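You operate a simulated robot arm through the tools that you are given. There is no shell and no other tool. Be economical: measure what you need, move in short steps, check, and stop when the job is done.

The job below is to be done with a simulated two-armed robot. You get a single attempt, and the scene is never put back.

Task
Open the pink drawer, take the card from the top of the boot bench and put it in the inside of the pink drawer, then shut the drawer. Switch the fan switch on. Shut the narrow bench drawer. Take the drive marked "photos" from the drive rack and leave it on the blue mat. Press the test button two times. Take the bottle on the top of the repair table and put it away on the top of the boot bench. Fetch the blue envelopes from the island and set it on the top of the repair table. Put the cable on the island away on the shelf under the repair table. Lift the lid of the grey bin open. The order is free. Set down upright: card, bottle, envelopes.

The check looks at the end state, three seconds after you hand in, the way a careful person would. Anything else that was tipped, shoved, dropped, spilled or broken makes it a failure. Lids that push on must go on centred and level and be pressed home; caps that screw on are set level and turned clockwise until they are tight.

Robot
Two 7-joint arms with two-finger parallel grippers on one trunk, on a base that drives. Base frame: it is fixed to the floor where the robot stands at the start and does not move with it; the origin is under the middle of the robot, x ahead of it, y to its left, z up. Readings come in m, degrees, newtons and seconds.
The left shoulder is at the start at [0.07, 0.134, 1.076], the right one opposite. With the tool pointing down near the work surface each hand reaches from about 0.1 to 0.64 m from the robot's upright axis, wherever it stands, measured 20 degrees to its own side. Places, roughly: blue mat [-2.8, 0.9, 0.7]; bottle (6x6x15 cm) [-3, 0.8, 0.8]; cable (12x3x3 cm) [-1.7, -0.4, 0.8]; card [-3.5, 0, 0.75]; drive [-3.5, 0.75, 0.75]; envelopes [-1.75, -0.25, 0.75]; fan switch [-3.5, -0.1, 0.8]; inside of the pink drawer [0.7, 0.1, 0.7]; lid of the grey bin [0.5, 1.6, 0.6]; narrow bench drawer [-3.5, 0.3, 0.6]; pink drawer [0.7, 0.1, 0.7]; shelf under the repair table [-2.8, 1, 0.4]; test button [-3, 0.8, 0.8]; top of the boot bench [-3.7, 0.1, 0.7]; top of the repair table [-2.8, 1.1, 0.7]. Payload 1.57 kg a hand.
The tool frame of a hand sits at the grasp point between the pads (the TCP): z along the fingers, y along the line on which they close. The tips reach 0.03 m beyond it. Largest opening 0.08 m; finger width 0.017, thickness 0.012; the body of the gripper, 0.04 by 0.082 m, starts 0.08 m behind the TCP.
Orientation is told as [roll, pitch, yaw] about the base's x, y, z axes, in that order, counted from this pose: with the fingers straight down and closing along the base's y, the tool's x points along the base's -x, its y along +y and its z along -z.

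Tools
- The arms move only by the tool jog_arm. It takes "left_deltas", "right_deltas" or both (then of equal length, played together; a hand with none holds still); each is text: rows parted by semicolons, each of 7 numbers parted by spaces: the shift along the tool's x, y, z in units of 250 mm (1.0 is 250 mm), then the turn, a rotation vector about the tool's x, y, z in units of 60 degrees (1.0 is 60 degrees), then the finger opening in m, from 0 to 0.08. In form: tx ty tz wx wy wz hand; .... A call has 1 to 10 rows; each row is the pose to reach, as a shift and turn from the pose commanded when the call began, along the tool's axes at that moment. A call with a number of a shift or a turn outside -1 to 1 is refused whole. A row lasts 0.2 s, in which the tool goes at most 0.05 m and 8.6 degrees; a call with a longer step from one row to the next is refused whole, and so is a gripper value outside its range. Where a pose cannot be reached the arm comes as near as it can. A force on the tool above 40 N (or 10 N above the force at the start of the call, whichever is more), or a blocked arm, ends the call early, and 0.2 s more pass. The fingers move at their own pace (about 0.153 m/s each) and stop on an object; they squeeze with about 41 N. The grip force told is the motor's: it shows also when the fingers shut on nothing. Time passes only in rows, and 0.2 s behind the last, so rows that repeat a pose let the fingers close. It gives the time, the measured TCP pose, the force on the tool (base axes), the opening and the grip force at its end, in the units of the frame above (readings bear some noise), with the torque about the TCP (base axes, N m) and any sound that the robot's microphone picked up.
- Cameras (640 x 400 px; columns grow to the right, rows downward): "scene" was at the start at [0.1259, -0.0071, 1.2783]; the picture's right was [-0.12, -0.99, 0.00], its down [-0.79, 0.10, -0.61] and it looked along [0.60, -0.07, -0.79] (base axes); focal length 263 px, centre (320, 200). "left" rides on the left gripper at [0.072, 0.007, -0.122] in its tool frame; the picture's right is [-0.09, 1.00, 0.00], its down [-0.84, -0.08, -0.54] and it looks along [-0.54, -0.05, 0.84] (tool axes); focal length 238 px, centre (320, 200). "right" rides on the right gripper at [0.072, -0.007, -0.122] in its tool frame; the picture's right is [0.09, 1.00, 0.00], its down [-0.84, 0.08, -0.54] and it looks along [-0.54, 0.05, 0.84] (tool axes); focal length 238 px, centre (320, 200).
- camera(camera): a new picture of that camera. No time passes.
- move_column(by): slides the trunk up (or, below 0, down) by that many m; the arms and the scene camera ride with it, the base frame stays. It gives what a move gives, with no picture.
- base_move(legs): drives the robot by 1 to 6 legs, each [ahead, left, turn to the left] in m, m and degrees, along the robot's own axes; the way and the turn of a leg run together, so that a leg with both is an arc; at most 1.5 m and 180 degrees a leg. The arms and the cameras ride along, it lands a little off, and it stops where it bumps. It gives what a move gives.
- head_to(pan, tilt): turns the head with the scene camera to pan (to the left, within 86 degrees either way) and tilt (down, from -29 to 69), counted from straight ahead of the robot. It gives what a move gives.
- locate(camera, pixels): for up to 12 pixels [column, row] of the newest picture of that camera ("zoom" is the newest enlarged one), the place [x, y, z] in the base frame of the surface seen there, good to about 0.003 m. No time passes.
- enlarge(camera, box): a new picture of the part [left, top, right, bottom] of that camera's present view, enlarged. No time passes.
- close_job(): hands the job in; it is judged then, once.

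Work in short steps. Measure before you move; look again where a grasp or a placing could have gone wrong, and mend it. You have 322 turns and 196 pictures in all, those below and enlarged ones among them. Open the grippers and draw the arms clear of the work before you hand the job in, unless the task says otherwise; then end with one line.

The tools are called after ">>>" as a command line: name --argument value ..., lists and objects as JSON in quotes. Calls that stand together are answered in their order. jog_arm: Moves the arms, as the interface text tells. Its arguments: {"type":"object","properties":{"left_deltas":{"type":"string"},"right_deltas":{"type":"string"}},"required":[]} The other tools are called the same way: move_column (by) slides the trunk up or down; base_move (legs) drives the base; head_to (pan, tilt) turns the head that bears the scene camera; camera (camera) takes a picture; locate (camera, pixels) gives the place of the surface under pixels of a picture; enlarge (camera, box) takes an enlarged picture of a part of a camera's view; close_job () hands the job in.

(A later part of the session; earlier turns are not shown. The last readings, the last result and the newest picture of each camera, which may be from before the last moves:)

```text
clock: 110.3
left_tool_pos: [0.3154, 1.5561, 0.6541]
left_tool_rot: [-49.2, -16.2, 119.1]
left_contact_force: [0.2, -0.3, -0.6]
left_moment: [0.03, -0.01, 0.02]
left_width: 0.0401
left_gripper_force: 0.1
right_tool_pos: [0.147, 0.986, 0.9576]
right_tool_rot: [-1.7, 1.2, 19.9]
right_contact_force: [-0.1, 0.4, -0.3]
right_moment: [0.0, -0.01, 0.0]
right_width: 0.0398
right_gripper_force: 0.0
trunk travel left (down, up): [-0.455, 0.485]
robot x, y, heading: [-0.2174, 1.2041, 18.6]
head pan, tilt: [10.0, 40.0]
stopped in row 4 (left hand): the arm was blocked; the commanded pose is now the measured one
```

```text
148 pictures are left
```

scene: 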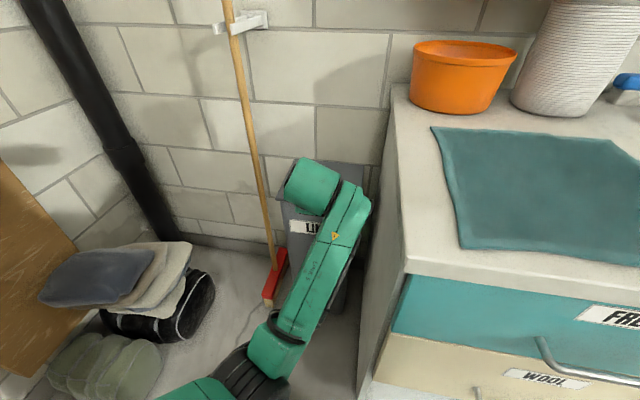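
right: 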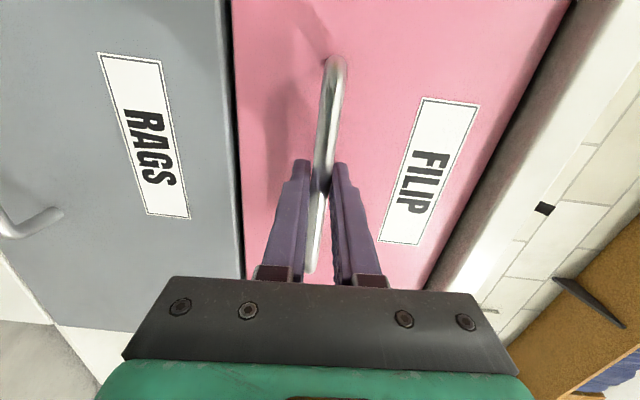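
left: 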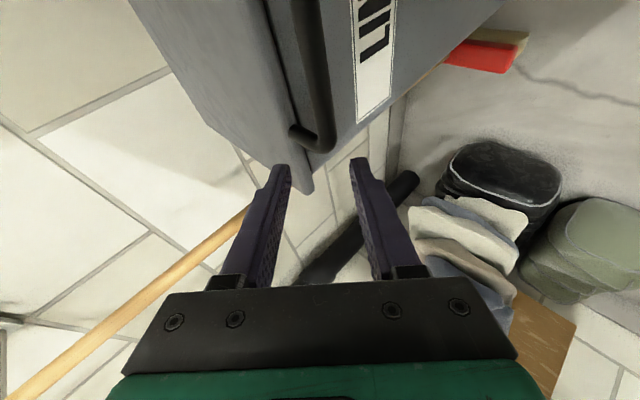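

The arm is in an elbow-down posture that dislikes low hands, but worked well with the shoulder below the hand. I back off, level the hand while raising it relative to the shoulder, and then will lower the trunk.

>>> base_move --legs '[[-0.12, 0, 0]]'

>>> jog_arm --left_deltas "-0.013 -0.106 -0.099 0.1 0.039 -0.028 0.04; -0.026 -0.213 -0.198 0.2 0.077 -0.055 0.04; -0.039 -0.319 -0.297 0.3 0.116 -0.083 0.04; -0.051 -0.425 -0.395 0.4 0.155 -0.11 0.04; -0.064 -0.531 -0.494 0.5 0.194 -0.138 0.04; -0.077 -0.638 -0.593 0.6 0.232 -0.165 0.04; -0.09 -0.744 -0.692 0.699 0.271 -0.193 0.04; -0.09 -0.744 -0.692 0.699 0.271 -0.193 0.04"

```text
clock: 111.5
left_tool_pos: [0.1993, 1.5186, 0.6542]
left_tool_rot: [-49.0, -16.2, 119.3]
left_contact_force: [0.4, 0.4, 0.2]
left_moment: [0.02, 0.04, -0.04]
left_width: 0.0399
left_gripper_force: 0.1
right_tool_pos: [0.0313, 0.947, 0.9572]
right_tool_rot: [-1.7, 1.2, 20.1]
right_contact_force: [-0.5, 0.1, 1.3]
right_moment: [-0.01, -0.02, -0.02]
right_width: 0.0403
right_gripper_force: 0.0
trunk travel left (down, up): [-0.455, 0.485]
robot x, y, heading: [-0.3334, 1.1619, 18.4]
head pan, tilt: [10.0, 40.0]
```

```text
clock: 112.4
left_tool_pos: [0.1915, 1.5554, 0.7656]
left_tool_rot: [-68.6, -16.8, 120.7]
left_contact_force: [0.2, -0.6, -0.4]
left_moment: [0.02, -0.01, 0.01]
left_width: 0.0399
left_gripper_force: 0.2
right_tool_pos: [0.0323, 0.9487, 0.9577]
right_tool_rot: [-1.6, 1.2, 19.9]
right_contact_force: [0.2, 0.2, -0.4]
right_moment: [0.03, 0.0, -0.01]
right_width: 0.0402
right_gripper_force: 0.1
trunk travel left (down, up): [-0.455, 0.485]
robot x, y, heading: [-0.3312, 1.1641, 18.6]
head pan, tilt: [10.0, 40.0]
stopped in row 4 (left hand): the arm was blocked; the commanded pose is now the measured one
```

Blocked mid-way again. I go up first without turning, and then turn.

>>> jog_arm --left_deltas "0 -0.12 0.0 0 0 0 0.04; 0 -0.24 0 0 0 0 0.04; 0 -0.36 0 0 0 0 0.04; 0 -0.48 0 0 0 0 0.04; 0 -0.6 0.0 0 0 0 0.04; 0 -0.72 0.0 0 0 0 0.04"

>>> head_to --pan 30 --tilt 45

>>> camera --camera "scene"

```text
clock: 113.8
left_tool_pos: [0.2754, 1.5439, 0.9253]
left_tool_rot: [-68.5, -16.5, 120.4]
left_contact_force: [-0.2, -0.2, -0.7]
left_moment: [0.02, 0.01, 0.0]
left_width: 0.0401
left_gripper_force: 0.0
right_tool_pos: [0.0314, 0.9476, 0.9582]
right_tool_rot: [-1.7, 1.3, 20.0]
right_contact_force: [-0.1, -0.9, 0.2]
right_moment: [0.01, -0.02, -0.01]
right_width: 0.0399
right_gripper_force: 0.1
trunk travel left (down, up): [-0.455, 0.485]
robot x, y, heading: [-0.3303, 1.1664, 18.3]
head pan, tilt: [10.0, 40.0]
```

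```text
clock: 114.6
left_tool_pos: [0.2749, 1.5458, 0.9242]
left_tool_rot: [-68.4, -16.7, 120.5]
left_contact_force: [-0.7, 1.0, 0.5]
left_moment: [0.01, -0.03, 0.03]
left_width: 0.04
left_gripper_force: 0.0
right_tool_pos: [0.033, 0.9481, 0.9578]
right_tool_rot: [-1.7, 1.1, 20.0]
right_contact_force: [-0.9, 0.3, 0.1]
right_moment: [0.0, -0.03, 0.03]
right_width: 0.0401
right_gripper_force: 0.0
trunk travel left (down, up): [-0.455, 0.485]
robot x, y, heading: [-0.335, 1.1682, 18.5]
head pan, tilt: [30.0, 45.0]
```

```text
147 pictures are left
```

scene: 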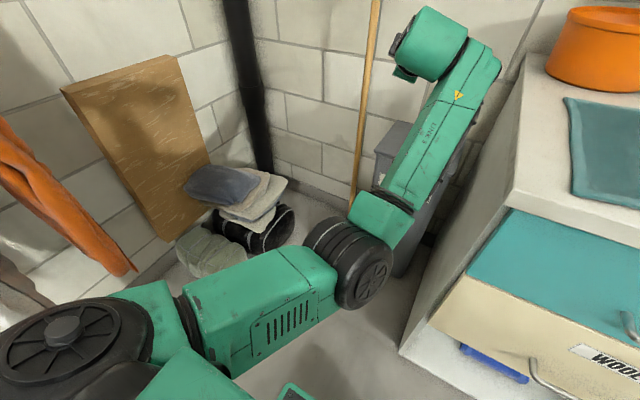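

There's room now. I level the hand with the remaining 31° turn.

>>> jog_arm --left_deltas "0 0 0 0.097 0.064 -0.059 0.04; 0 0 0 0.193 0.128 -0.118 0.04; 0 0 0 0.29 0.192 -0.176 0.04; 0 0 0 0.386 0.256 -0.235 0.04; 0 0 0 0.386 0.256 -0.235 0.04"

```text
clock: 115.8
left_tool_pos: [0.2707, 1.5526, 0.929]
left_tool_rot: [-90.5, -0.3, 108.7]
left_contact_force: [-0.6, -1.1, 0.0]
left_moment: [-0.01, 0.0, 0.03]
left_width: 0.0401
left_gripper_force: 0.0
right_tool_pos: [0.0318, 0.9469, 0.9577]
right_tool_rot: [-1.5, 1.2, 20.0]
right_contact_force: [-0.3, -0.5, -1.5]
right_moment: [-0.01, 0.02, -0.01]
right_width: 0.0401
right_gripper_force: 0.1
trunk travel left (down, up): [-0.455, 0.485]
robot x, y, heading: [-0.3317, 1.1625, 18.7]
head pan, tilt: [30.0, 45.0]
```

Level at last. Before lowering, I tuck the right hand further back so it cannot meet the cabinet front.

>>> jog_arm --right_deltas "0 -0.12 0.1 0 0 0 0.04; 0 -0.24 0.2 0 0 0 0.04; 0.1 -0.36 0.3 0 0 0 0.04; 0.25 -0.4 0.3 0 0 0 0.04; 0.4 -0.4 0.3 0 0 0 0.04; 0.55 -0.4 0.3 0 0 0 0.04; 0.7 -0.4 0.3 0 0 0 0.04"

```text
clock: 117.4
left_tool_pos: [0.2707, 1.5519, 0.9262]
left_tool_rot: [-90.1, -0.5, 108.5]
left_contact_force: [-0.4, 0.3, -0.4]
left_moment: [-0.01, -0.02, 0.01]
left_width: 0.0402
left_gripper_force: 0.1
right_tool_pos: [-0.0512, 0.9026, 0.8571]
right_tool_rot: [-1.6, 1.3, 19.9]
right_contact_force: [0.7, 0.0, -0.4]
right_moment: [0.02, 0.02, 0.0]
right_width: 0.0399
right_gripper_force: 0.0
right hand out of reach, approached as far as the arm can: row 1, 2, 3, 4, 5, 6, 7
trunk travel left (down, up): [-0.455, 0.485]
robot x, y, heading: [-0.3313, 1.1606, 18.5]
head pan, tilt: [30.0, 45.0]
```

The right hand is now 0.19 m ahead of the axis, clear of the cabinet. I lower the trunk so the left hand is at bar height, then check.

>>> base_move --legs '[[-0.05, -0.06, 0]]'

>>> move_column --by -0.297

>>> camera --camera "left"

```text
clock: 118.5
left_tool_pos: [0.244, 1.4772, 0.9255]
left_tool_rot: [-90.1, -0.6, 108.5]
left_contact_force: [0.9, -0.3, 1.9]
left_moment: [0.02, 0.04, 0.06]
left_width: 0.0401
left_gripper_force: 0.0
right_tool_pos: [-0.0797, 0.8275, 0.8574]
right_tool_rot: [-1.6, 1.2, 19.7]
right_contact_force: [0.2, 0.4, -0.2]
right_moment: [0.01, -0.02, 0.04]
right_width: 0.0401
right_gripper_force: 0.0
trunk travel left (down, up): [-0.455, 0.485]
robot x, y, heading: [-0.3626, 1.0926, 18.0]
head pan, tilt: [30.0, 45.0]
```

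```text
clock: 121.4
left_tool_pos: [0.2443, 1.4793, 0.6289]
left_tool_rot: [-90.1, -0.7, 108.7]
left_contact_force: [0.1, 0.7, 0.3]
left_moment: [-0.02, -0.01, 0.0]
left_width: 0.0399
left_gripper_force: 0.1
right_tool_pos: [-0.0796, 0.8287, 0.5597]
right_tool_rot: [-1.7, 1.2, 19.7]
right_contact_force: [0.2, -0.1, 0.7]
right_moment: [0.05, 0.04, -0.02]
right_width: 0.0401
right_gripper_force: 0.1
trunk travel left (down, up): [-0.158, 0.782]
robot x, y, heading: [-0.3603, 1.0927, 18.4]
head pan, tilt: [30.0, 45.0]
```

```text
146 pictures are left
```

left: 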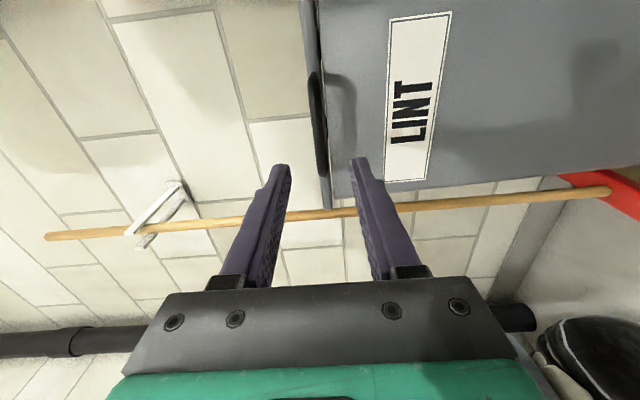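

The bar is dead ahead at the right height. I drive forward 9 cm so the fingers straddle it.

>>> base_move --legs '[[0.094, 0, 0]]'

>>> jog_arm --left_deltas "0 0 0 0 0 0 0.02; 0 0 0 0 0 0 0; 0 0 0 0 0 0 0"

>>> camera --camera "left"

```text
clock: 122.6
left_tool_pos: [0.333, 1.5081, 0.6288]
left_tool_rot: [-90.0, -0.5, 108.7]
left_contact_force: [0.2, 0.7, -1.0]
left_moment: [-0.02, -0.04, 0.02]
left_width: 0.04
left_gripper_force: 0.1
right_tool_pos: [0.009, 0.8578, 0.5593]
right_tool_rot: [-1.7, 1.4, 19.7]
right_contact_force: [-0.3, 0.0, 0.3]
right_moment: [0.04, -0.01, -0.01]
right_width: 0.0403
right_gripper_force: 0.1
trunk travel left (down, up): [-0.158, 0.782]
robot x, y, heading: [-0.2703, 1.1213, 18.2]
head pan, tilt: [30.0, 45.0]
```

```text
clock: 123.4
left_tool_pos: [0.3325, 1.5089, 0.6293]
left_tool_rot: [-90.3, -0.6, 108.7]
left_contact_force: [6.1, 6.4, 5.1]
left_moment: [-0.2, -0.15, 0.27]
left_width: 0.0115
left_gripper_force: 28.9
right_tool_pos: [0.0089, 0.8576, 0.5598]
right_tool_rot: [-1.7, 1.1, 19.7]
right_contact_force: [0.3, -0.1, -0.9]
right_moment: [0.01, -0.03, -0.01]
right_width: 0.0398
right_gripper_force: 0.1
trunk travel left (down, up): [-0.158, 0.782]
robot x, y, heading: [-0.2718, 1.117, 18.1]
head pan, tilt: [30.0, 45.0]
```

```text
145 pictures are left
```

left: 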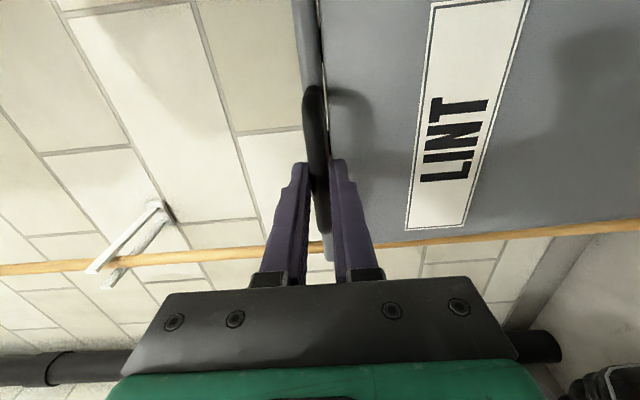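

The handle is pinched (0.0115) with a level hand. I swing the bar through a 45° arc, keeping the hand level.

>>> jog_arm --left_deltas "0 -0.125 0.008 0 0 0 0; 0 -0.248 0.033 0 0 0 0; 0 -0.367 0.073 0 0 0 0; 0 -0.48 0.129 0 0 0 0; 0 -0.584 0.198 0 0 0 0; 0 -0.679 0.281 0 0 0 0; 0 -0.679 0.281 0 0 0 0"

>>> camera --camera "left"

```text
clock: 125.0
left_tool_pos: [0.3987, 1.5304, 0.7993]
left_tool_rot: [-90.1, -0.6, 108.7]
left_contact_force: [-0.6, 9.2, -3.2]
left_moment: [-0.17, -0.03, 0.37]
left_width: 0.0118
left_gripper_force: 28.9
right_tool_pos: [0.0082, 0.8585, 0.5604]
right_tool_rot: [-1.8, 1.3, 19.7]
right_contact_force: [0.7, 0.4, -0.2]
right_moment: [-0.02, 0.03, -0.03]
right_width: 0.04
right_gripper_force: 0.0
trunk travel left (down, up): [-0.158, 0.782]
robot x, y, heading: [-0.2792, 1.1213, 18.1]
head pan, tilt: [30.0, 45.0]
```

```text
144 pictures are left
```

left: 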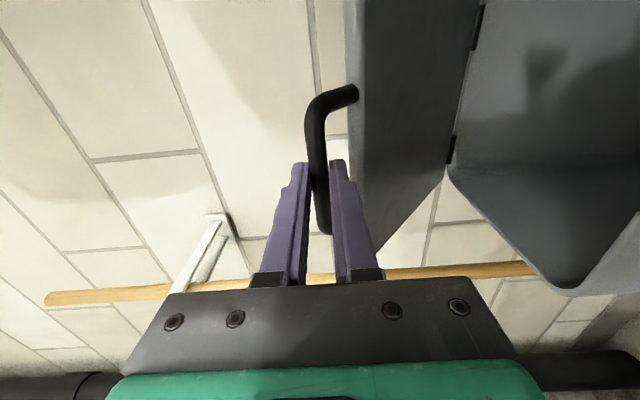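

Still gripped at 45°. I continue the arc to 60°.

>>> jog_arm --left_deltas "0 -0.083 0.094 0 0 0 0; 0 -0.152 0.199 0 0 0 0; 0 -0.152 0.199 0 0 0 0"

```text
clock: 125.8
left_tool_pos: [0.3986, 1.5291, 0.7977]
left_tool_rot: [-89.9, -0.6, 108.6]
left_contact_force: [-1.8, 11.8, -1.7]
left_moment: [-0.2, -0.06, 0.37]
left_width: 0.0117
left_gripper_force: 29.5
left hand out of reach, approached as far as the arm can: row 1, 2, 3
right_tool_pos: [0.0081, 0.8583, 0.5609]
right_tool_rot: [-1.8, 1.3, 19.7]
right_contact_force: [-0.8, -0.1, -0.2]
right_moment: [0.0, -0.02, 0.0]
right_width: 0.0399
right_gripper_force: 0.0
trunk travel left (down, up): [-0.158, 0.782]
robot x, y, heading: [-0.2737, 1.1168, 18.2]
head pan, tilt: [30.0, 45.0]
```

The arm is at its reach limit, so I continue the arc by alternating small column and base moves.

>>> move_column --by 0.015

>>> base_move --legs '[[0.03, 0, 0]]'

>>> move_column --by 0.018

>>> base_move --legs '[[0.03, 0, 0]]'

>>> move_column --by 0.012

>>> camera --camera "left"

```text
clock: 126.4
left_tool_pos: [0.4036, 1.531, 0.8051]
left_tool_rot: [-89.2, -0.4, 108.6]
left_contact_force: [10.9, 15.5, -16.1]
left_moment: [-0.16, 0.18, 0.12]
left_width: 0.0115
left_gripper_force: 28.6
right_tool_pos: [0.011, 0.8595, 0.5757]
right_tool_rot: [-1.8, 1.7, 19.7]
right_contact_force: [-0.2, 0.3, -0.4]
right_moment: [0.01, -0.03, -0.02]
right_width: 0.0398
right_gripper_force: 0.0
trunk travel left (down, up): [-0.173, 0.767]
robot x, y, heading: [-0.2707, 1.1196, 18.1]
head pan, tilt: [30.0, 45.0]
```

```text
clock: 127.2
left_tool_pos: [0.4228, 1.5368, 0.8224]
left_tool_rot: [-90.8, -0.6, 108.7]
left_contact_force: [-12.6, 9.4, 11.3]
left_moment: [-0.1, -0.32, 0.26]
left_width: 0.0115
left_gripper_force: 29.0
right_tool_pos: [0.0357, 0.8675, 0.5757]
right_tool_rot: [-1.8, 1.0, 19.7]
right_contact_force: [0.4, -0.4, -0.4]
right_moment: [0.04, -0.03, -0.01]
right_width: 0.04
right_gripper_force: 0.1
trunk travel left (down, up): [-0.173, 0.767]
robot x, y, heading: [-0.2441, 1.1299, 17.8]
head pan, tilt: [30.0, 45.0]
```

```text
clock: 127.9
left_tool_pos: [0.4303, 1.5397, 0.8282]
left_tool_rot: [-89.8, -0.6, 108.7]
left_contact_force: [7.5, 6.7, -13.7]
left_moment: [-0.25, 0.15, 0.32]
left_width: 0.0117
left_gripper_force: 28.9
right_tool_pos: [0.0388, 0.8695, 0.5927]
right_tool_rot: [-1.8, 1.4, 19.7]
right_contact_force: [-0.3, 0.0, 0.3]
right_moment: [0.03, -0.01, -0.01]
right_width: 0.0401
right_gripper_force: 0.0
trunk travel left (down, up): [-0.191, 0.749]
robot x, y, heading: [-0.2472, 1.1306, 18.0]
head pan, tilt: [30.0, 45.0]
```

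```text
clock: 128.7
left_tool_pos: [0.4504, 1.5458, 0.8431]
left_tool_rot: [-91.3, -0.7, 108.8]
left_contact_force: [-6.9, 3.0, 8.9]
left_moment: [-0.16, -0.3, 0.16]
left_width: 0.0116
left_gripper_force: 28.8
right_tool_pos: [0.0628, 0.8757, 0.5948]
right_tool_rot: [-1.7, 1.2, 19.7]
right_contact_force: [0.7, -0.9, 0.7]
right_moment: [0.01, -0.01, 0.01]
right_width: 0.0397
right_gripper_force: 0.2
trunk travel left (down, up): [-0.191, 0.749]
robot x, y, heading: [-0.2143, 1.1395, 18.1]
head pan, tilt: [30.0, 45.0]
```

```text
clock: 129.3
left_tool_pos: [0.4556, 1.5478, 0.8475]
left_tool_rot: [-90.4, -0.7, 108.8]
left_contact_force: [5.1, 2.7, -11.0]
left_moment: [-0.32, 0.13, 0.28]
left_width: 0.0116
left_gripper_force: 28.6
right_tool_pos: [0.0666, 0.8778, 0.6043]
right_tool_rot: [-1.7, 1.4, 19.7]
right_contact_force: [0.5, 0.6, -0.3]
right_moment: [0.03, -0.03, 0.01]
right_width: 0.0398
right_gripper_force: 0.1
trunk travel left (down, up): [-0.203, 0.737]
robot x, y, heading: [-0.2124, 1.1354, 18.3]
head pan, tilt: [30.0, 45.0]
```

```text
143 pictures are left
```

left: 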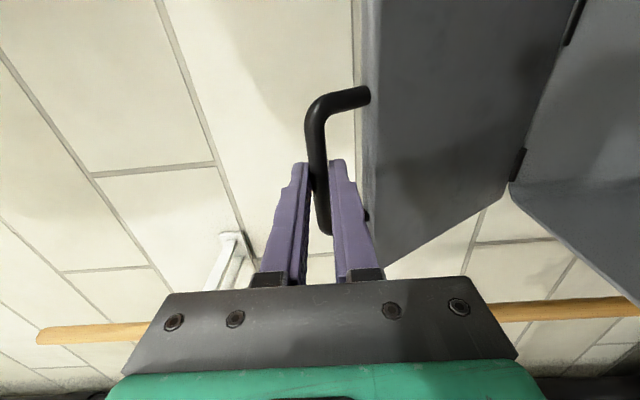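

At about 62° and still gripped. I continue the same way.

>>> base_move --legs '[[0.03, 0, 0]]'

>>> move_column --by 0.012

>>> base_move --legs '[[0.03, 0, 0]]'

>>> jog_arm --left_deltas "0 -0.01 0.06 0 0 0 0; 0 -0.03 0.12 0 0 0 0; 0 -0.03 0.12 0 0 0 0"

```text
clock: 130.1
left_tool_pos: [0.4783, 1.5555, 0.8579]
left_tool_rot: [-91.5, -0.9, 108.7]
left_contact_force: [-4.1, -0.9, 8.0]
left_moment: [-0.18, -0.33, -0.04]
left_width: 0.0116
left_gripper_force: 29.0
right_tool_pos: [0.0921, 0.8853, 0.6054]
right_tool_rot: [-1.7, 1.1, 19.8]
right_contact_force: [0.1, -0.4, -0.1]
right_moment: [0.0, -0.04, -0.04]
right_width: 0.0397
right_gripper_force: 0.1
trunk travel left (down, up): [-0.203, 0.737]
robot x, y, heading: [-0.1866, 1.1483, 18.0]
head pan, tilt: [30.0, 45.0]
```

```text
clock: 130.7
left_tool_pos: [0.4832, 1.5578, 0.8602]
left_tool_rot: [-90.7, -0.7, 108.8]
left_contact_force: [4.6, 0.4, -13.2]
left_moment: [-0.35, 0.15, 0.2]
left_width: 0.012
left_gripper_force: 29.2
right_tool_pos: [0.0964, 0.8863, 0.6159]
right_tool_rot: [-1.8, 1.5, 19.6]
right_contact_force: [0.0, 0.1, 0.5]
right_moment: [0.0, 0.01, -0.03]
right_width: 0.0399
right_gripper_force: 0.0
trunk travel left (down, up): [-0.215, 0.725]
robot x, y, heading: [-0.1892, 1.1489, 18.3]
head pan, tilt: [30.0, 45.0]
```

```text
clock: 131.6
left_tool_pos: [0.5081, 1.5642, 0.8699]
left_tool_rot: [-91.5, -0.7, 108.8]
left_contact_force: [1.5, 0.0, -0.2]
left_moment: [-0.26, -0.17, -0.11]
left_width: 0.0119
left_gripper_force: 29.3
right_tool_pos: [0.123, 0.8955, 0.6166]
right_tool_rot: [-1.8, 1.3, 19.7]
right_contact_force: [0.5, 0.5, -0.1]
right_moment: [-0.01, -0.01, 0.03]
right_width: 0.0401
right_gripper_force: 0.1
trunk travel left (down, up): [-0.215, 0.725]
robot x, y, heading: [-0.1594, 1.1577, 18.3]
head pan, tilt: [30.0, 45.0]
```

```text
clock: 132.4
left_tool_pos: [0.521, 1.5699, 0.8718]
left_tool_rot: [-91.9, -0.4, 108.5]
left_contact_force: [3.0, 12.5, -29.8]
left_moment: [-0.38, 0.39, 0.38]
left_width: 0.0115
left_gripper_force: 29.0
left hand out of reach, approached as far as the arm can: row 1, 2, 3
right_tool_pos: [0.1257, 0.8977, 0.6172]
right_tool_rot: [-1.8, 1.7, 19.7]
right_contact_force: [0.9, -1.1, -0.4]
right_moment: [0.01, 0.0, -0.01]
right_width: 0.0397
right_gripper_force: 0.1
trunk travel left (down, up): [-0.215, 0.725]
robot x, y, heading: [-0.1613, 1.1559, 18.2]
head pan, tilt: [30.0, 45.0]
```

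Near 80°, with the hand pulling up a little too hard. I trade arm height for column height in small steps to gain forward reach.

>>> jog_arm --left_deltas "0 0.06 0 0 0 0 0; 0 0.12 0 0 0 0 0"

>>> move_column --by 0.02

>>> jog_arm --left_deltas "0 0.06 0.02 0 0 0 0; 0 0.1 0.04 0 0 0 0"

>>> move_column --by 0.025

>>> jog_arm --left_deltas "0 0.06 0.04 0 0 0 0; 0 0.1 0.08 0 0 0 0"

>>> move_column --by 0.025

```text
clock: 133.0
left_tool_pos: [0.5066, 1.5639, 0.8684]
left_tool_rot: [-92.9, -0.7, 109.1]
left_contact_force: [-10.4, 18.5, 15.8]
left_moment: [-0.23, -0.41, 0.2]
left_width: 0.0114
left_gripper_force: 29.3
right_tool_pos: [0.1199, 0.8969, 0.6199]
right_tool_rot: [-2.0, 1.0, 19.8]
right_contact_force: [0.0, -0.7, 0.3]
right_moment: [0.0, -0.01, -0.02]
right_width: 0.04
right_gripper_force: 0.0
trunk travel left (down, up): [-0.215, 0.725]
robot x, y, heading: [-0.1605, 1.1542, 18.2]
head pan, tilt: [30.0, 45.0]
```

```text
clock: 133.7
left_tool_pos: [0.5148, 1.5675, 0.8711]
left_tool_rot: [-91.1, -0.5, 109.0]
left_contact_force: [-6.7, 20.5, -4.1]
left_moment: [-0.22, 0.09, 0.49]
left_width: 0.0116
left_gripper_force: 29.1
right_tool_pos: [0.1217, 0.8984, 0.6384]
right_tool_rot: [-1.9, 1.2, 19.7]
right_contact_force: [0.3, 0.0, -0.5]
right_moment: [0.04, -0.01, -0.01]
right_width: 0.0399
right_gripper_force: 0.0
trunk travel left (down, up): [-0.235, 0.705]
robot x, y, heading: [-0.1527, 1.1584, 18.1]
head pan, tilt: [30.0, 45.0]
```

```text
clock: 134.3
left_tool_pos: [0.5154, 1.5661, 0.8705]
left_tool_rot: [-93.8, -0.9, 109.2]
left_contact_force: [-5.0, 4.2, 13.4]
left_moment: [-0.33, -0.49, 0.3]
left_width: 0.0118
left_gripper_force: 29.3
right_tool_pos: [0.1213, 0.8961, 0.6372]
right_tool_rot: [-1.7, 1.1, 19.9]
right_contact_force: [0.3, 0.0, -0.5]
right_moment: [-0.06, 0.04, 0.02]
right_width: 0.0401
right_gripper_force: 0.0
trunk travel left (down, up): [-0.235, 0.705]
robot x, y, heading: [-0.1617, 1.1543, 18.3]
head pan, tilt: [30.0, 45.0]
stopped in row 2 (left hand): the force on the tool passed its limit (the readings are from after the stop); the commanded pose is now the measured one
```

```text
clock: 135.1
left_tool_pos: [0.527, 1.5692, 0.8742]
left_tool_rot: [-91.5, -0.6, 109.1]
left_contact_force: [2.2, 7.3, -25.3]
left_moment: [-0.4, 0.37, 0.51]
left_width: 0.0115
left_gripper_force: 28.9
right_tool_pos: [0.1256, 0.8975, 0.6607]
right_tool_rot: [-1.8, 1.6, 19.6]
right_contact_force: [0.6, -0.5, 0.2]
right_moment: [-0.02, -0.01, 0.0]
right_width: 0.0403
right_gripper_force: 0.1
trunk travel left (down, up): [-0.26, 0.68]
robot x, y, heading: [-0.1594, 1.157, 18.2]
head pan, tilt: [30.0, 45.0]
```

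```text
clock: 135.7
left_tool_pos: [0.5354, 1.5722, 0.875]
left_tool_rot: [-93.7, -0.8, 108.6]
left_contact_force: [-7.8, 24.3, 3.8]
left_moment: [-0.27, -0.19, 0.43]
left_width: 0.0112
left_gripper_force: 29.4
left hand out of reach, approached as far as the arm can: row 2
right_tool_pos: [0.1216, 0.8984, 0.6639]
right_tool_rot: [-1.9, 1.1, 19.8]
right_contact_force: [0.9, -0.6, 0.3]
right_moment: [0.04, 0.0, 0.0]
right_width: 0.0399
right_gripper_force: 0.0
trunk travel left (down, up): [-0.26, 0.68]
robot x, y, heading: [-0.16, 1.1575, 18.3]
head pan, tilt: [30.0, 45.0]
```

```text
clock: 136.4
left_tool_pos: [0.5459, 1.5748, 0.8761]
left_tool_rot: [-91.5, -0.7, 108.8]
left_contact_force: [-2.8, 20.4, -34.0]
left_moment: [-0.37, 0.46, -0.16]
left_width: 0.0121
left_gripper_force: 28.5
right_tool_pos: [0.1265, 0.9, 0.6871]
right_tool_rot: [-2.1, 1.9, 19.7]
right_contact_force: [0.5, -0.5, -0.2]
right_moment: [0.02, 0.02, 0.02]
right_width: 0.0401
right_gripper_force: 0.1
trunk travel left (down, up): [-0.285, 0.655]
robot x, y, heading: [-0.1614, 1.1598, 18.2]
head pan, tilt: [30.0, 45.0]
```

At about 86°. I push on forward with the arm and a bit with the base.

>>> jog_arm --left_deltas "0 0.05 0.05 0 0 0 0; 0 0.08 0.12 0 0 0 0; 0 0.08 0.18 0 0 0 0"

>>> base_move --legs '[[0.02, 0, 0]]'

>>> camera --camera "left"

```text
clock: 137.2
left_tool_pos: [0.5459, 1.576, 0.8759]
left_tool_rot: [-91.4, -0.8, 108.8]
left_contact_force: [-1.4, 19.5, -34.6]
left_moment: [-0.39, 0.44, 0.24]
left_width: 0.0115
left_gripper_force: 28.8
left hand out of reach, approached as far as the arm can: row 1, 2, 3
right_tool_pos: [0.1262, 0.9001, 0.6877]
right_tool_rot: [-2.0, 1.9, 19.7]
right_contact_force: [0.1, 0.1, 0.7]
right_moment: [0.04, 0.01, -0.01]
right_width: 0.0398
right_gripper_force: 0.0
trunk travel left (down, up): [-0.285, 0.655]
robot x, y, heading: [-0.1572, 1.155, 18.0]
head pan, tilt: [30.0, 45.0]
```

```text
clock: 137.9
left_tool_pos: [0.5649, 1.5819, 0.8786]
left_tool_rot: [-91.5, -0.8, 108.9]
left_contact_force: [-4.7, 17.8, -34.0]
left_moment: [-0.43, 0.4, 0.37]
left_width: 0.0113
left_gripper_force: 28.8
right_tool_pos: [0.1448, 0.9067, 0.6877]
right_tool_rot: [-2.0, 1.6, 19.6]
right_contact_force: [0.4, -0.4, -0.4]
right_moment: [0.02, -0.03, 0.0]
right_width: 0.0403
right_gripper_force: 0.0
trunk travel left (down, up): [-0.285, 0.655]
robot x, y, heading: [-0.1434, 1.1632, 18.4]
head pan, tilt: [30.0, 45.0]
```

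```text
142 pictures are left
```

left: 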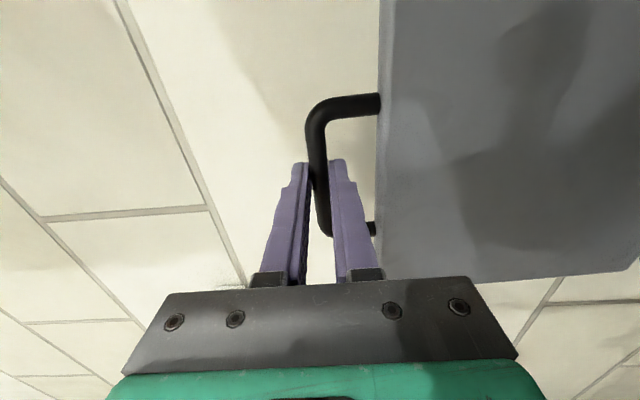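

Lid is about vertical. I relax the upward pull, trade a bit more height, and go further forward past vertical.

>>> jog_arm --left_deltas "0 0.06 0 0 0 0 0; 0 0.12 0 0 0 0 0; 0 0.16 0 0 0 0 0"

>>> move_column --by 0.03

>>> jog_arm --left_deltas "0 0.05 0.03 0 0 0 0; 0 0.1 0.08 0 0 0 0; 0 0.1 0.12 0 0 0 0"

```text
clock: 138.8
left_tool_pos: [0.5506, 1.5773, 0.8754]
left_tool_rot: [-95.1, -1.2, 109.1]
left_contact_force: [-2.8, 6.7, 20.5]
left_moment: [-0.25, -0.53, -0.37]
left_width: 0.0116
left_gripper_force: 29.4
right_tool_pos: [0.1409, 0.9023, 0.6877]
right_tool_rot: [-1.8, 1.1, 19.9]
right_contact_force: [0.8, 0.2, -0.2]
right_moment: [0.03, 0.04, 0.01]
right_width: 0.0399
right_gripper_force: 0.0
trunk travel left (down, up): [-0.285, 0.655]
robot x, y, heading: [-0.14, 1.1643, 18.5]
head pan, tilt: [30.0, 45.0]
stopped in row 3 (left hand): the force on the tool passed its limit (the readings are from after the stop); the commanded pose is now the measured one
```

```text
clock: 139.5
left_tool_pos: [0.5633, 1.5807, 0.8788]
left_tool_rot: [-92.2, -1.1, 109.1]
left_contact_force: [1.0, 0.6, -33.0]
left_moment: [-0.53, 0.45, 0.28]
left_width: 0.0116
left_gripper_force: 29.4
right_tool_pos: [0.1457, 0.9048, 0.7149]
right_tool_rot: [-1.8, 1.6, 19.8]
right_contact_force: [-0.3, 0.2, 0.2]
right_moment: [0.03, 0.0, 0.01]
right_width: 0.0399
right_gripper_force: 0.0
trunk travel left (down, up): [-0.315, 0.625]
robot x, y, heading: [-0.1443, 1.167, 18.3]
head pan, tilt: [30.0, 45.0]
```

```text
clock: 140.3
left_tool_pos: [0.5682, 1.5836, 0.8765]
left_tool_rot: [-94.1, -1.7, 106.8]
left_contact_force: [0.7, -0.3, 14.1]
left_moment: [-0.33, -0.45, -0.56]
left_width: 0.0116
left_gripper_force: 29.0
left hand out of reach, approached as far as the arm can: row 2, 3
right_tool_pos: [0.1403, 0.9011, 0.7188]
right_tool_rot: [-1.8, 0.9, 19.8]
right_contact_force: [0.2, -0.3, 0.2]
right_moment: [0.03, 0.03, -0.01]
right_width: 0.04
right_gripper_force: 0.1
trunk travel left (down, up): [-0.315, 0.625]
robot x, y, heading: [-0.1371, 1.1654, 18.2]
head pan, tilt: [30.0, 45.0]
```

The right gripper still has about 7 cm to the cabinet, so I drive 3 cm forward.

>>> base_move --legs '[[0.03, 0, 0]]'

>>> camera --camera "left"

```text
clock: 141.1
left_tool_pos: [0.5962, 1.5923, 0.8753]
left_tool_rot: [-94.0, -1.7, 106.8]
left_contact_force: [4.0, -2.4, 22.0]
left_moment: [-0.36, -0.5, -0.08]
left_width: 0.0116
left_gripper_force: 29.6
right_tool_pos: [0.1685, 0.9102, 0.7169]
right_tool_rot: [-1.6, 1.0, 19.8]
right_contact_force: [-0.7, -0.3, 0.4]
right_moment: [0.02, -0.04, 0.0]
right_width: 0.04
right_gripper_force: 0.0
trunk travel left (down, up): [-0.315, 0.625]
robot x, y, heading: [-0.1117, 1.1731, 18.4]
head pan, tilt: [30.0, 45.0]
```

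```text
141 pictures are left
```

left: 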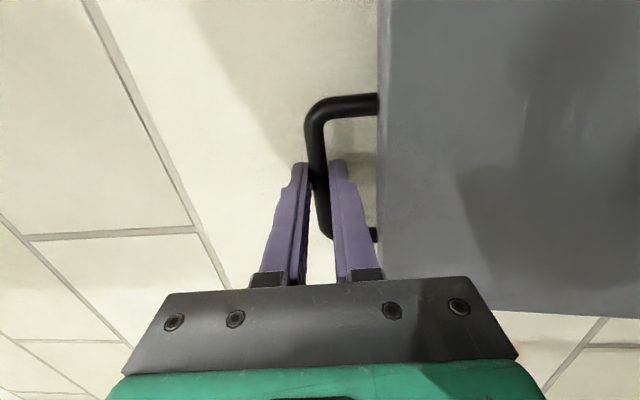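

The bar is now about 9° past vertical. I verify the lid plane before letting go.

>>> locate --camera "left" --pixels '[[390, 50], [390, 200], [500, 100], [600, 100], [600, 300], [320, 130], [345, 105]]'

```text
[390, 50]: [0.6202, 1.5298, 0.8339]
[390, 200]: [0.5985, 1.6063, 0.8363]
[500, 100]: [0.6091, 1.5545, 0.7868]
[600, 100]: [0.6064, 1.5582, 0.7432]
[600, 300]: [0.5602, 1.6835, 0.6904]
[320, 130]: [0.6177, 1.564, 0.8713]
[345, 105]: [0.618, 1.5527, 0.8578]
```

It leans about 5° past vertical. I push one more centimetre, open the fingers, and withdraw straight back.

>>> base_move --legs '[[0.015, 0, 0]]'

>>> jog_arm --left_deltas "0 0 0 0 0 0 0.03; 0 0 0 0 0 0 0.03; 0 0 0 0 0 0 0.03"

>>> camera --camera "left"

```text
clock: 142.0
left_tool_pos: [0.6064, 1.5962, 0.8744]
left_tool_rot: [-93.7, -1.3, 106.7]
left_contact_force: [-15.9, -6.0, -0.4]
left_moment: [-0.45, -0.15, 0.1]
left_width: 0.0116
left_gripper_force: 29.2
right_tool_pos: [0.1747, 0.9134, 0.7177]
right_tool_rot: [-1.8, 1.3, 19.7]
right_contact_force: [-9.7, -5.4, -5.6]
right_moment: [0.66, -1.48, 0.01]
right_width: 0.0398
right_gripper_force: 0.1
trunk travel left (down, up): [-0.315, 0.625]
robot x, y, heading: [-0.1017, 1.1801, 18.2]
head pan, tilt: [30.0, 45.0]
stopped in leg 1: the robot was blocked; the commanded pose is now the measured one
```

```text
clock: 142.8
left_tool_pos: [0.6066, 1.5956, 0.874]
left_tool_rot: [-93.8, -1.4, 106.8]
left_contact_force: [0.0, -0.2, -0.9]
left_moment: [-0.01, -0.02, 0.03]
left_width: 0.0302
left_gripper_force: 0.0
right_tool_pos: [0.1749, 0.9137, 0.7176]
right_tool_rot: [-1.8, 1.2, 19.8]
right_contact_force: [-28.1, -9.4, -7.5]
right_moment: [1.33, -4.22, 0.17]
right_width: 0.04
right_gripper_force: 0.0
trunk travel left (down, up): [-0.315, 0.625]
robot x, y, heading: [-0.101, 1.1803, 18.0]
head pan, tilt: [30.0, 45.0]
```

```text
140 pictures are left
```

left: 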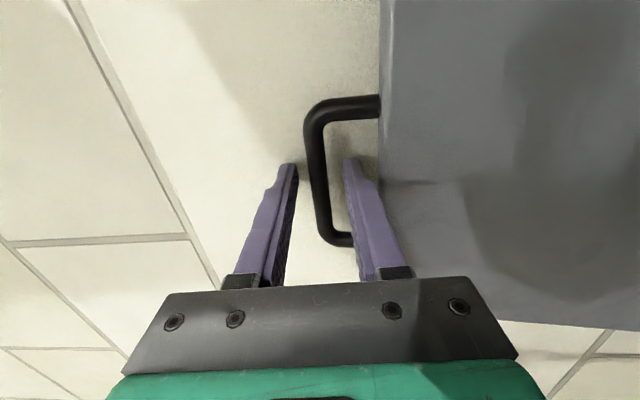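

The lid stays up with the fingers open. The right gripper is touching the cabinet edge, so I back straight out.

>>> base_move --legs '[[-0.3, 0, 0]]'

>>> camera --camera "left"

>>> head_to --pan 10 --tilt 35

>>> camera --camera "scene"

```text
clock: 144.8
left_tool_pos: [0.323, 1.5036, 0.8699]
left_tool_rot: [-93.3, -1.4, 106.8]
left_contact_force: [-0.7, -0.3, -0.6]
left_moment: [0.01, 0.04, -0.01]
left_width: 0.0299
left_gripper_force: 0.2
right_tool_pos: [-0.1081, 0.8195, 0.7178]
right_tool_rot: [-1.9, 1.6, 19.8]
right_contact_force: [0.3, -0.1, 0.4]
right_moment: [-0.04, 0.0, 0.02]
right_width: 0.0399
right_gripper_force: 0.0
trunk travel left (down, up): [-0.315, 0.625]
robot x, y, heading: [-0.3881, 1.0827, 18.3]
head pan, tilt: [30.0, 45.0]
```

```text
139 pictures are left
```

left: 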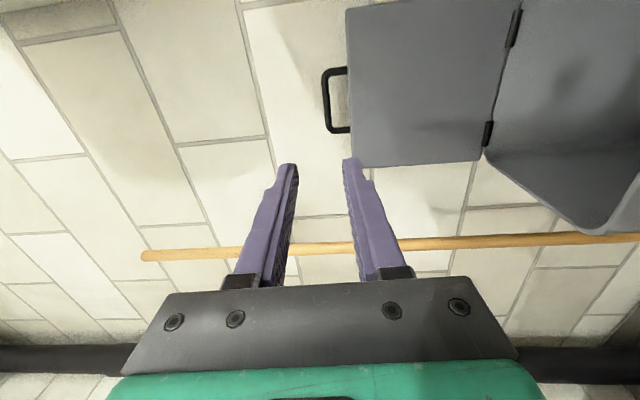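

```text
clock: 145.7
left_tool_pos: [0.3241, 1.504, 0.8702]
left_tool_rot: [-93.4, -1.4, 106.8]
left_contact_force: [0.3, -0.4, -0.4]
left_moment: [0.02, 0.0, 0.0]
left_width: 0.03
left_gripper_force: 0.0
right_tool_pos: [-0.1073, 0.8207, 0.7165]
right_tool_rot: [-1.7, 1.5, 19.8]
right_contact_force: [-0.6, -0.2, 0.1]
right_moment: [0.01, 0.02, -0.01]
right_width: 0.0397
right_gripper_force: 0.1
trunk travel left (down, up): [-0.315, 0.625]
robot x, y, heading: [-0.3879, 1.0823, 18.5]
head pan, tilt: [10.0, 35.0]
```

```text
138 pictures are left
```

scene: 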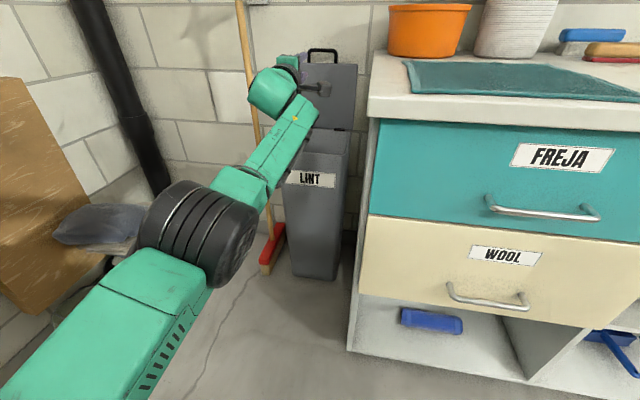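

The bin lid stands open. I back away, raise the trunk, and fold the left hand back to pointing down.

>>> base_move --legs '[[-0.3, -0.1, 0]]'

>>> move_column --by 0.335

>>> jog_arm --left_deltas "0 0 0 -0.072 0.072 0.072 0.08; 0 0 0 -0.144 0.144 0.144 0.08; 0 0 0 -0.216 0.216 0.216 0.08; 0 0 0 -0.288 0.288 0.288 0.08; 0 0 0 -0.36 0.36 0.36 0.08; 0 0 0 -0.432 0.432 0.432 0.08; 0 0 0 -0.504 0.504 0.504 0.08; 0 0 0 -0.577 0.577 0.577 0.08"

>>> jog_arm --left_deltas "0 0 0 -0.072 0.072 0.072 0.08; 0 0 0 -0.144 0.144 0.144 0.08; 0 0 0 -0.216 0.216 0.216 0.08; 0 0 0 -0.288 0.288 0.288 0.08; 0 0 0 -0.36 0.36 0.36 0.08; 0 0 0 -0.432 0.432 0.432 0.08; 0 0 0 -0.504 0.504 0.504 0.08; 0 0 0 -0.577 0.577 0.577 0.08"

```text
clock: 147.8
left_tool_pos: [0.0693, 1.3164, 0.8681]
left_tool_rot: [-93.4, -1.4, 106.8]
left_contact_force: [0.3, -0.9, 0.5]
left_moment: [-0.03, -0.01, 0.03]
left_width: 0.0298
left_gripper_force: 0.2
right_tool_pos: [-0.3595, 0.6316, 0.7173]
right_tool_rot: [-1.8, 1.4, 20.0]
right_contact_force: [0.5, -0.5, 0.2]
right_moment: [0.0, -0.03, 0.0]
right_width: 0.04
right_gripper_force: 0.1
trunk travel left (down, up): [-0.315, 0.625]
robot x, y, heading: [-0.6394, 0.8963, 18.3]
head pan, tilt: [10.0, 35.0]
```

```text
clock: 151.1
left_tool_pos: [0.0684, 1.3168, 1.2041]
left_tool_rot: [-93.4, -1.4, 107.0]
left_contact_force: [1.2, 0.3, 0.6]
left_moment: [0.02, -0.01, -0.01]
left_width: 0.0301
left_gripper_force: 0.1
right_tool_pos: [-0.3598, 0.6302, 1.0513]
right_tool_rot: [-1.8, 1.5, 20.0]
right_contact_force: [-0.6, 0.0, 0.5]
right_moment: [0.0, -0.02, -0.01]
right_width: 0.0401
right_gripper_force: 0.2
trunk travel left (down, up): [-0.65, 0.29]
robot x, y, heading: [-0.6403, 0.8941, 18.2]
head pan, tilt: [10.0, 35.0]
```

```text
clock: 152.9
left_tool_pos: [-0.0198, 1.2864, 1.1761]
left_tool_rot: [-48.8, -22.8, 64.6]
left_contact_force: [-0.2, 0.2, 0.5]
left_moment: [0.01, 0.03, 0.03]
left_width: 0.08
left_gripper_force: 0.0
left hand out of reach, approached as far as the arm can: row 1, 2, 3, 4, 5, 6, 7, 8
right_tool_pos: [-0.36, 0.6322, 1.051]
right_tool_rot: [-1.7, 1.6, 20.0]
right_contact_force: [0.3, -0.2, -0.2]
right_moment: [0.03, 0.01, 0.03]
right_width: 0.0401
right_gripper_force: 0.1
trunk travel left (down, up): [-0.65, 0.29]
robot x, y, heading: [-0.642, 0.8915, 18.5]
head pan, tilt: [10.0, 35.0]
```

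```text
clock: 154.7
left_tool_pos: [-0.1601, 1.2696, 1.1107]
left_tool_rot: [1.5, -3.2, 16.7]
left_contact_force: [-0.2, 0.8, -0.5]
left_moment: [0.05, 0.05, 0.0]
left_width: 0.0799
left_gripper_force: 0.1
left hand out of reach, approached as far as the arm can: row 1, 2, 3, 4, 5, 6, 7, 8
right_tool_pos: [-0.3594, 0.6306, 1.0498]
right_tool_rot: [-1.6, 1.7, 20.0]
right_contact_force: [0.4, 0.1, 0.1]
right_moment: [-0.02, 0.03, 0.0]
right_width: 0.04
right_gripper_force: 0.1
trunk travel left (down, up): [-0.65, 0.29]
robot x, y, heading: [-0.6414, 0.8894, 18.7]
head pan, tilt: [10.0, 35.0]
```

Both hands point down and high. I turn left to face the island and repair table and take a look.

>>> base_move --legs '[[0, 0, 160]]'

>>> head_to --pan 0 --tilt 22

>>> camera --camera "scene"

```text
clock: 161.7
left_tool_pos: [-1.218, 0.6995, 1.111]
left_tool_rot: [1.3, -3.5, 176.9]
left_contact_force: [-0.2, 0.1, 0.2]
left_moment: [0.0, -0.01, 0.03]
left_width: 0.0802
left_gripper_force: 0.1
right_tool_pos: [-0.8132, 1.2339, 1.0517]
right_tool_rot: [-1.8, 1.5, 180.0]
right_contact_force: [0.3, 0.3, 0.8]
right_moment: [0.03, -0.06, -0.04]
right_width: 0.0401
right_gripper_force: 0.0
trunk travel left (down, up): [-0.65, 0.29]
robot x, y, heading: [-0.6376, 0.8898, 178.6]
head pan, tilt: [10.0, 35.0]
```

```text
clock: 162.4
left_tool_pos: [-1.2186, 0.6997, 1.1109]
left_tool_rot: [1.3, -3.5, 176.8]
left_contact_force: [-0.3, 0.2, 0.1]
left_moment: [-0.04, -0.01, -0.02]
left_width: 0.0801
left_gripper_force: 0.0
right_tool_pos: [-0.814, 1.234, 1.0513]
right_tool_rot: [-1.8, 1.5, 180.0]
right_contact_force: [0.4, 0.0, 1.0]
right_moment: [0.03, 0.02, -0.01]
right_width: 0.04
right_gripper_force: 0.0
trunk travel left (down, up): [-0.65, 0.29]
robot x, y, heading: [-0.642, 0.8904, 178.5]
head pan, tilt: [0.0, 22.0]
```

```text
137 pictures are left
```

scene: 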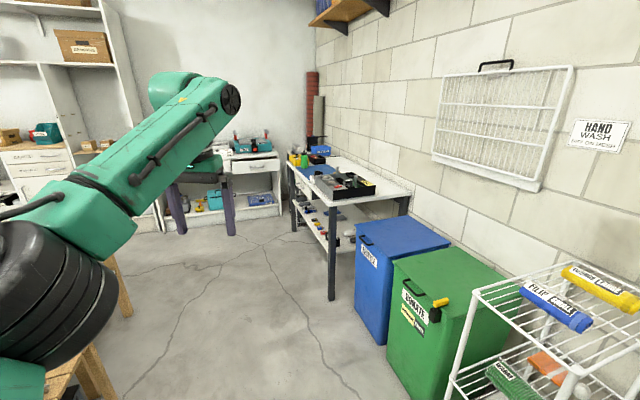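

The corridor lies ahead, with bins on the right and the table beyond. I measure the key edges to plan the drive.

>>> locate --camera "scene" --pixels '[[332, 298], [290, 165], [410, 190], [355, 222], [393, 262], [450, 370], [125, 310], [100, 350], [280, 215], [235, 160], [340, 205], [315, 195]]'

>>> enlarge --camera "scene" --box '[190, 120, 420, 270]'

```text
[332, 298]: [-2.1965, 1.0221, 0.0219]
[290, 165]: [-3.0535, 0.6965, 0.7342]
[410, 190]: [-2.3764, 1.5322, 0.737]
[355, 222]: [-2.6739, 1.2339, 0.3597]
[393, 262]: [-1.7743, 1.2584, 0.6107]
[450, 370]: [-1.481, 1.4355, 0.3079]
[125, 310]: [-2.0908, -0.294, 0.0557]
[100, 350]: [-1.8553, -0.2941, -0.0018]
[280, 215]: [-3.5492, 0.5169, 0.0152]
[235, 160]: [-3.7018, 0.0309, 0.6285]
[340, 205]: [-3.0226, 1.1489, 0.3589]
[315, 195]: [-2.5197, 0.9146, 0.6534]
```

```text
2.67 times, centred on (305, 195) of scene
```

zoom: 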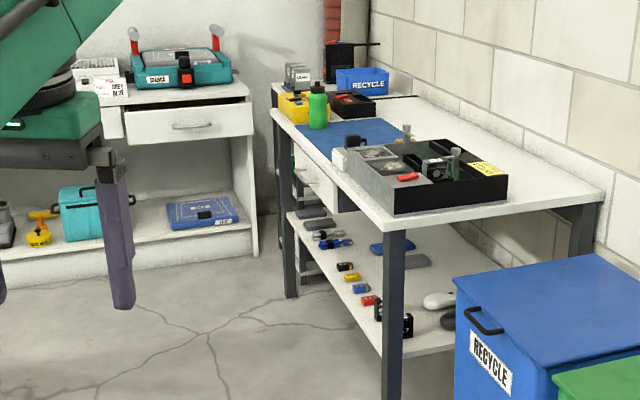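

In the room's rotated frame the corridor is clear. I align to heading 198° and drive along it to stand beside the island's envelopes.

>>> base_move --legs '[[0, 0, 19.5], [1.35, 0, 0]]'

>>> head_to --pan 75 --tilt 30

>>> camera --camera "scene"

```text
clock: 170.1
left_tool_pos: [-2.4068, 0.1405, 1.111]
left_tool_rot: [1.4, -3.5, -165.1]
left_contact_force: [-0.6, 0.9, 0.6]
left_moment: [0.04, -0.01, 0.04]
left_width: 0.08
left_gripper_force: 0.0
right_tool_pos: [-2.1873, 0.7747, 1.0513]
right_tool_rot: [-1.8, 1.5, -162.1]
right_contact_force: [0.2, 0.3, 0.5]
right_moment: [0.01, -0.03, 0.0]
right_width: 0.0401
right_gripper_force: 0.1
trunk travel left (down, up): [-0.65, 0.29]
robot x, y, heading: [-1.9142, 0.5008, -163.6]
head pan, tilt: [0.0, 22.0]
```

```text
clock: 171.6
left_tool_pos: [-2.4067, 0.1407, 1.1112]
left_tool_rot: [1.3, -3.5, -165.2]
left_contact_force: [-1.0, -0.3, -0.7]
left_moment: [-0.05, 0.01, 0.01]
left_width: 0.0799
left_gripper_force: 0.1
right_tool_pos: [-2.1881, 0.7739, 1.0521]
right_tool_rot: [-1.7, 1.5, -162.0]
right_contact_force: [0.6, 0.1, -0.3]
right_moment: [0.02, -0.01, 0.01]
right_width: 0.0402
right_gripper_force: 0.1
trunk travel left (down, up): [-0.65, 0.29]
robot x, y, heading: [-1.914, 0.4979, -163.4]
head pan, tilt: [75.0, 30.0]
```

```text
135 pictures are left
```

scene: 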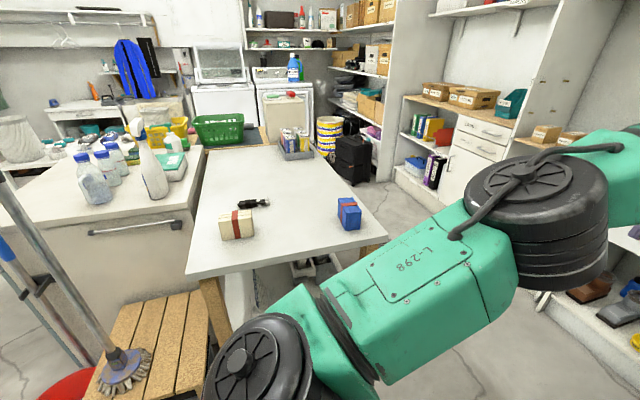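

On the island I see the blue bundle at (348,213), a cream bundle at (237,222), and the black cable at (254,203). I measure them.

>>> enlarge --camera "scene" --box '[180, 170, 400, 280]'

>>> locate --camera "scene" --pixels '[[340, 200], [358, 205], [348, 203], [349, 220], [240, 205], [268, 201], [254, 203], [222, 218], [250, 212], [190, 277], [385, 238], [205, 200]]'

```text
2.91 times, centred on (290, 225) of scene
```

zoom: 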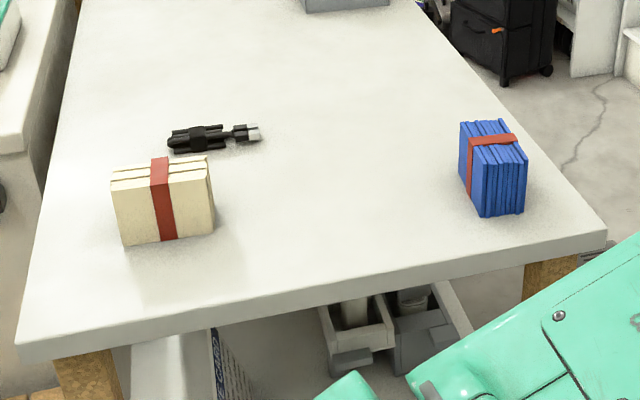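

```text
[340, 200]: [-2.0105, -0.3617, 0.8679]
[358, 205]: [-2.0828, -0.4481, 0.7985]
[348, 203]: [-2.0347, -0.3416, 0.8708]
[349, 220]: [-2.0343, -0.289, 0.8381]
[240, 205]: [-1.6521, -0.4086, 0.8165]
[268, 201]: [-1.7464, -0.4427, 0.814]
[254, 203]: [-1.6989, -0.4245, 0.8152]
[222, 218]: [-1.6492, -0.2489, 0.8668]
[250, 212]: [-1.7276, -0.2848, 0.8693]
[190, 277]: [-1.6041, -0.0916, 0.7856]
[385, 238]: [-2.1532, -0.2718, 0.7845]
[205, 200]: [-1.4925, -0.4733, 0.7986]
```

The blue bundle is at about (-2.03,-0.32) with its top at z 0.87, the cable at (-1.70,-0.425), and the island top is z 0.79. I turn to face the island and position so the right hand gets the envelopes and the left the cable.

>>> base_move --legs '[[0, 0, 91.5], [0, -0.21, 0], [0.34, 0, 0]]'

>>> head_to --pan 0 --tilt 50

>>> camera --camera "scene"

>>> camera --camera "left"

```text
clock: 178.9
left_tool_pos: [-1.6495, -0.3695, 1.112]
left_tool_rot: [1.3, -3.5, -74.6]
left_contact_force: [0.6, 0.7, -0.1]
left_moment: [0.02, 0.03, -0.01]
left_width: 0.0798
left_gripper_force: 0.0
right_tool_pos: [-2.286, -0.1544, 1.0523]
right_tool_rot: [-1.8, 1.6, -71.5]
right_contact_force: [-0.1, 0.2, 0.6]
right_moment: [0.01, 0.01, 0.03]
right_width: 0.0399
right_gripper_force: 0.1
trunk travel left (down, up): [-0.65, 0.29]
robot x, y, heading: [-2.0171, 0.1151, -73.4]
head pan, tilt: [75.0, 30.0]
```

```text
clock: 180.4
left_tool_pos: [-1.6505, -0.3715, 1.1099]
left_tool_rot: [1.3, -3.5, -74.6]
left_contact_force: [0.6, 0.5, -0.5]
left_moment: [-0.03, 0.02, 0.03]
left_width: 0.0798
left_gripper_force: 0.1
right_tool_pos: [-2.2861, -0.1557, 1.0518]
right_tool_rot: [-1.8, 1.6, -71.5]
right_contact_force: [-0.3, 0.0, -0.5]
right_moment: [0.03, -0.02, 0.02]
right_width: 0.0399
right_gripper_force: 0.2
trunk travel left (down, up): [-0.65, 0.29]
robot x, y, heading: [-2.0188, 0.1142, -73.2]
head pan, tilt: [0.0, 50.0]
```

```text
133 pictures are left
```

scene: 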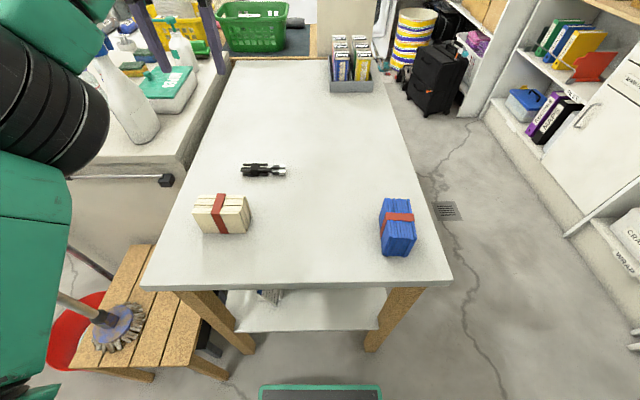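

```text
132 pictures are left
```

left: 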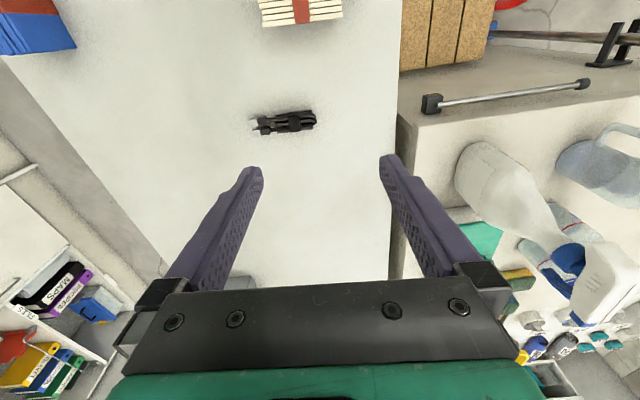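

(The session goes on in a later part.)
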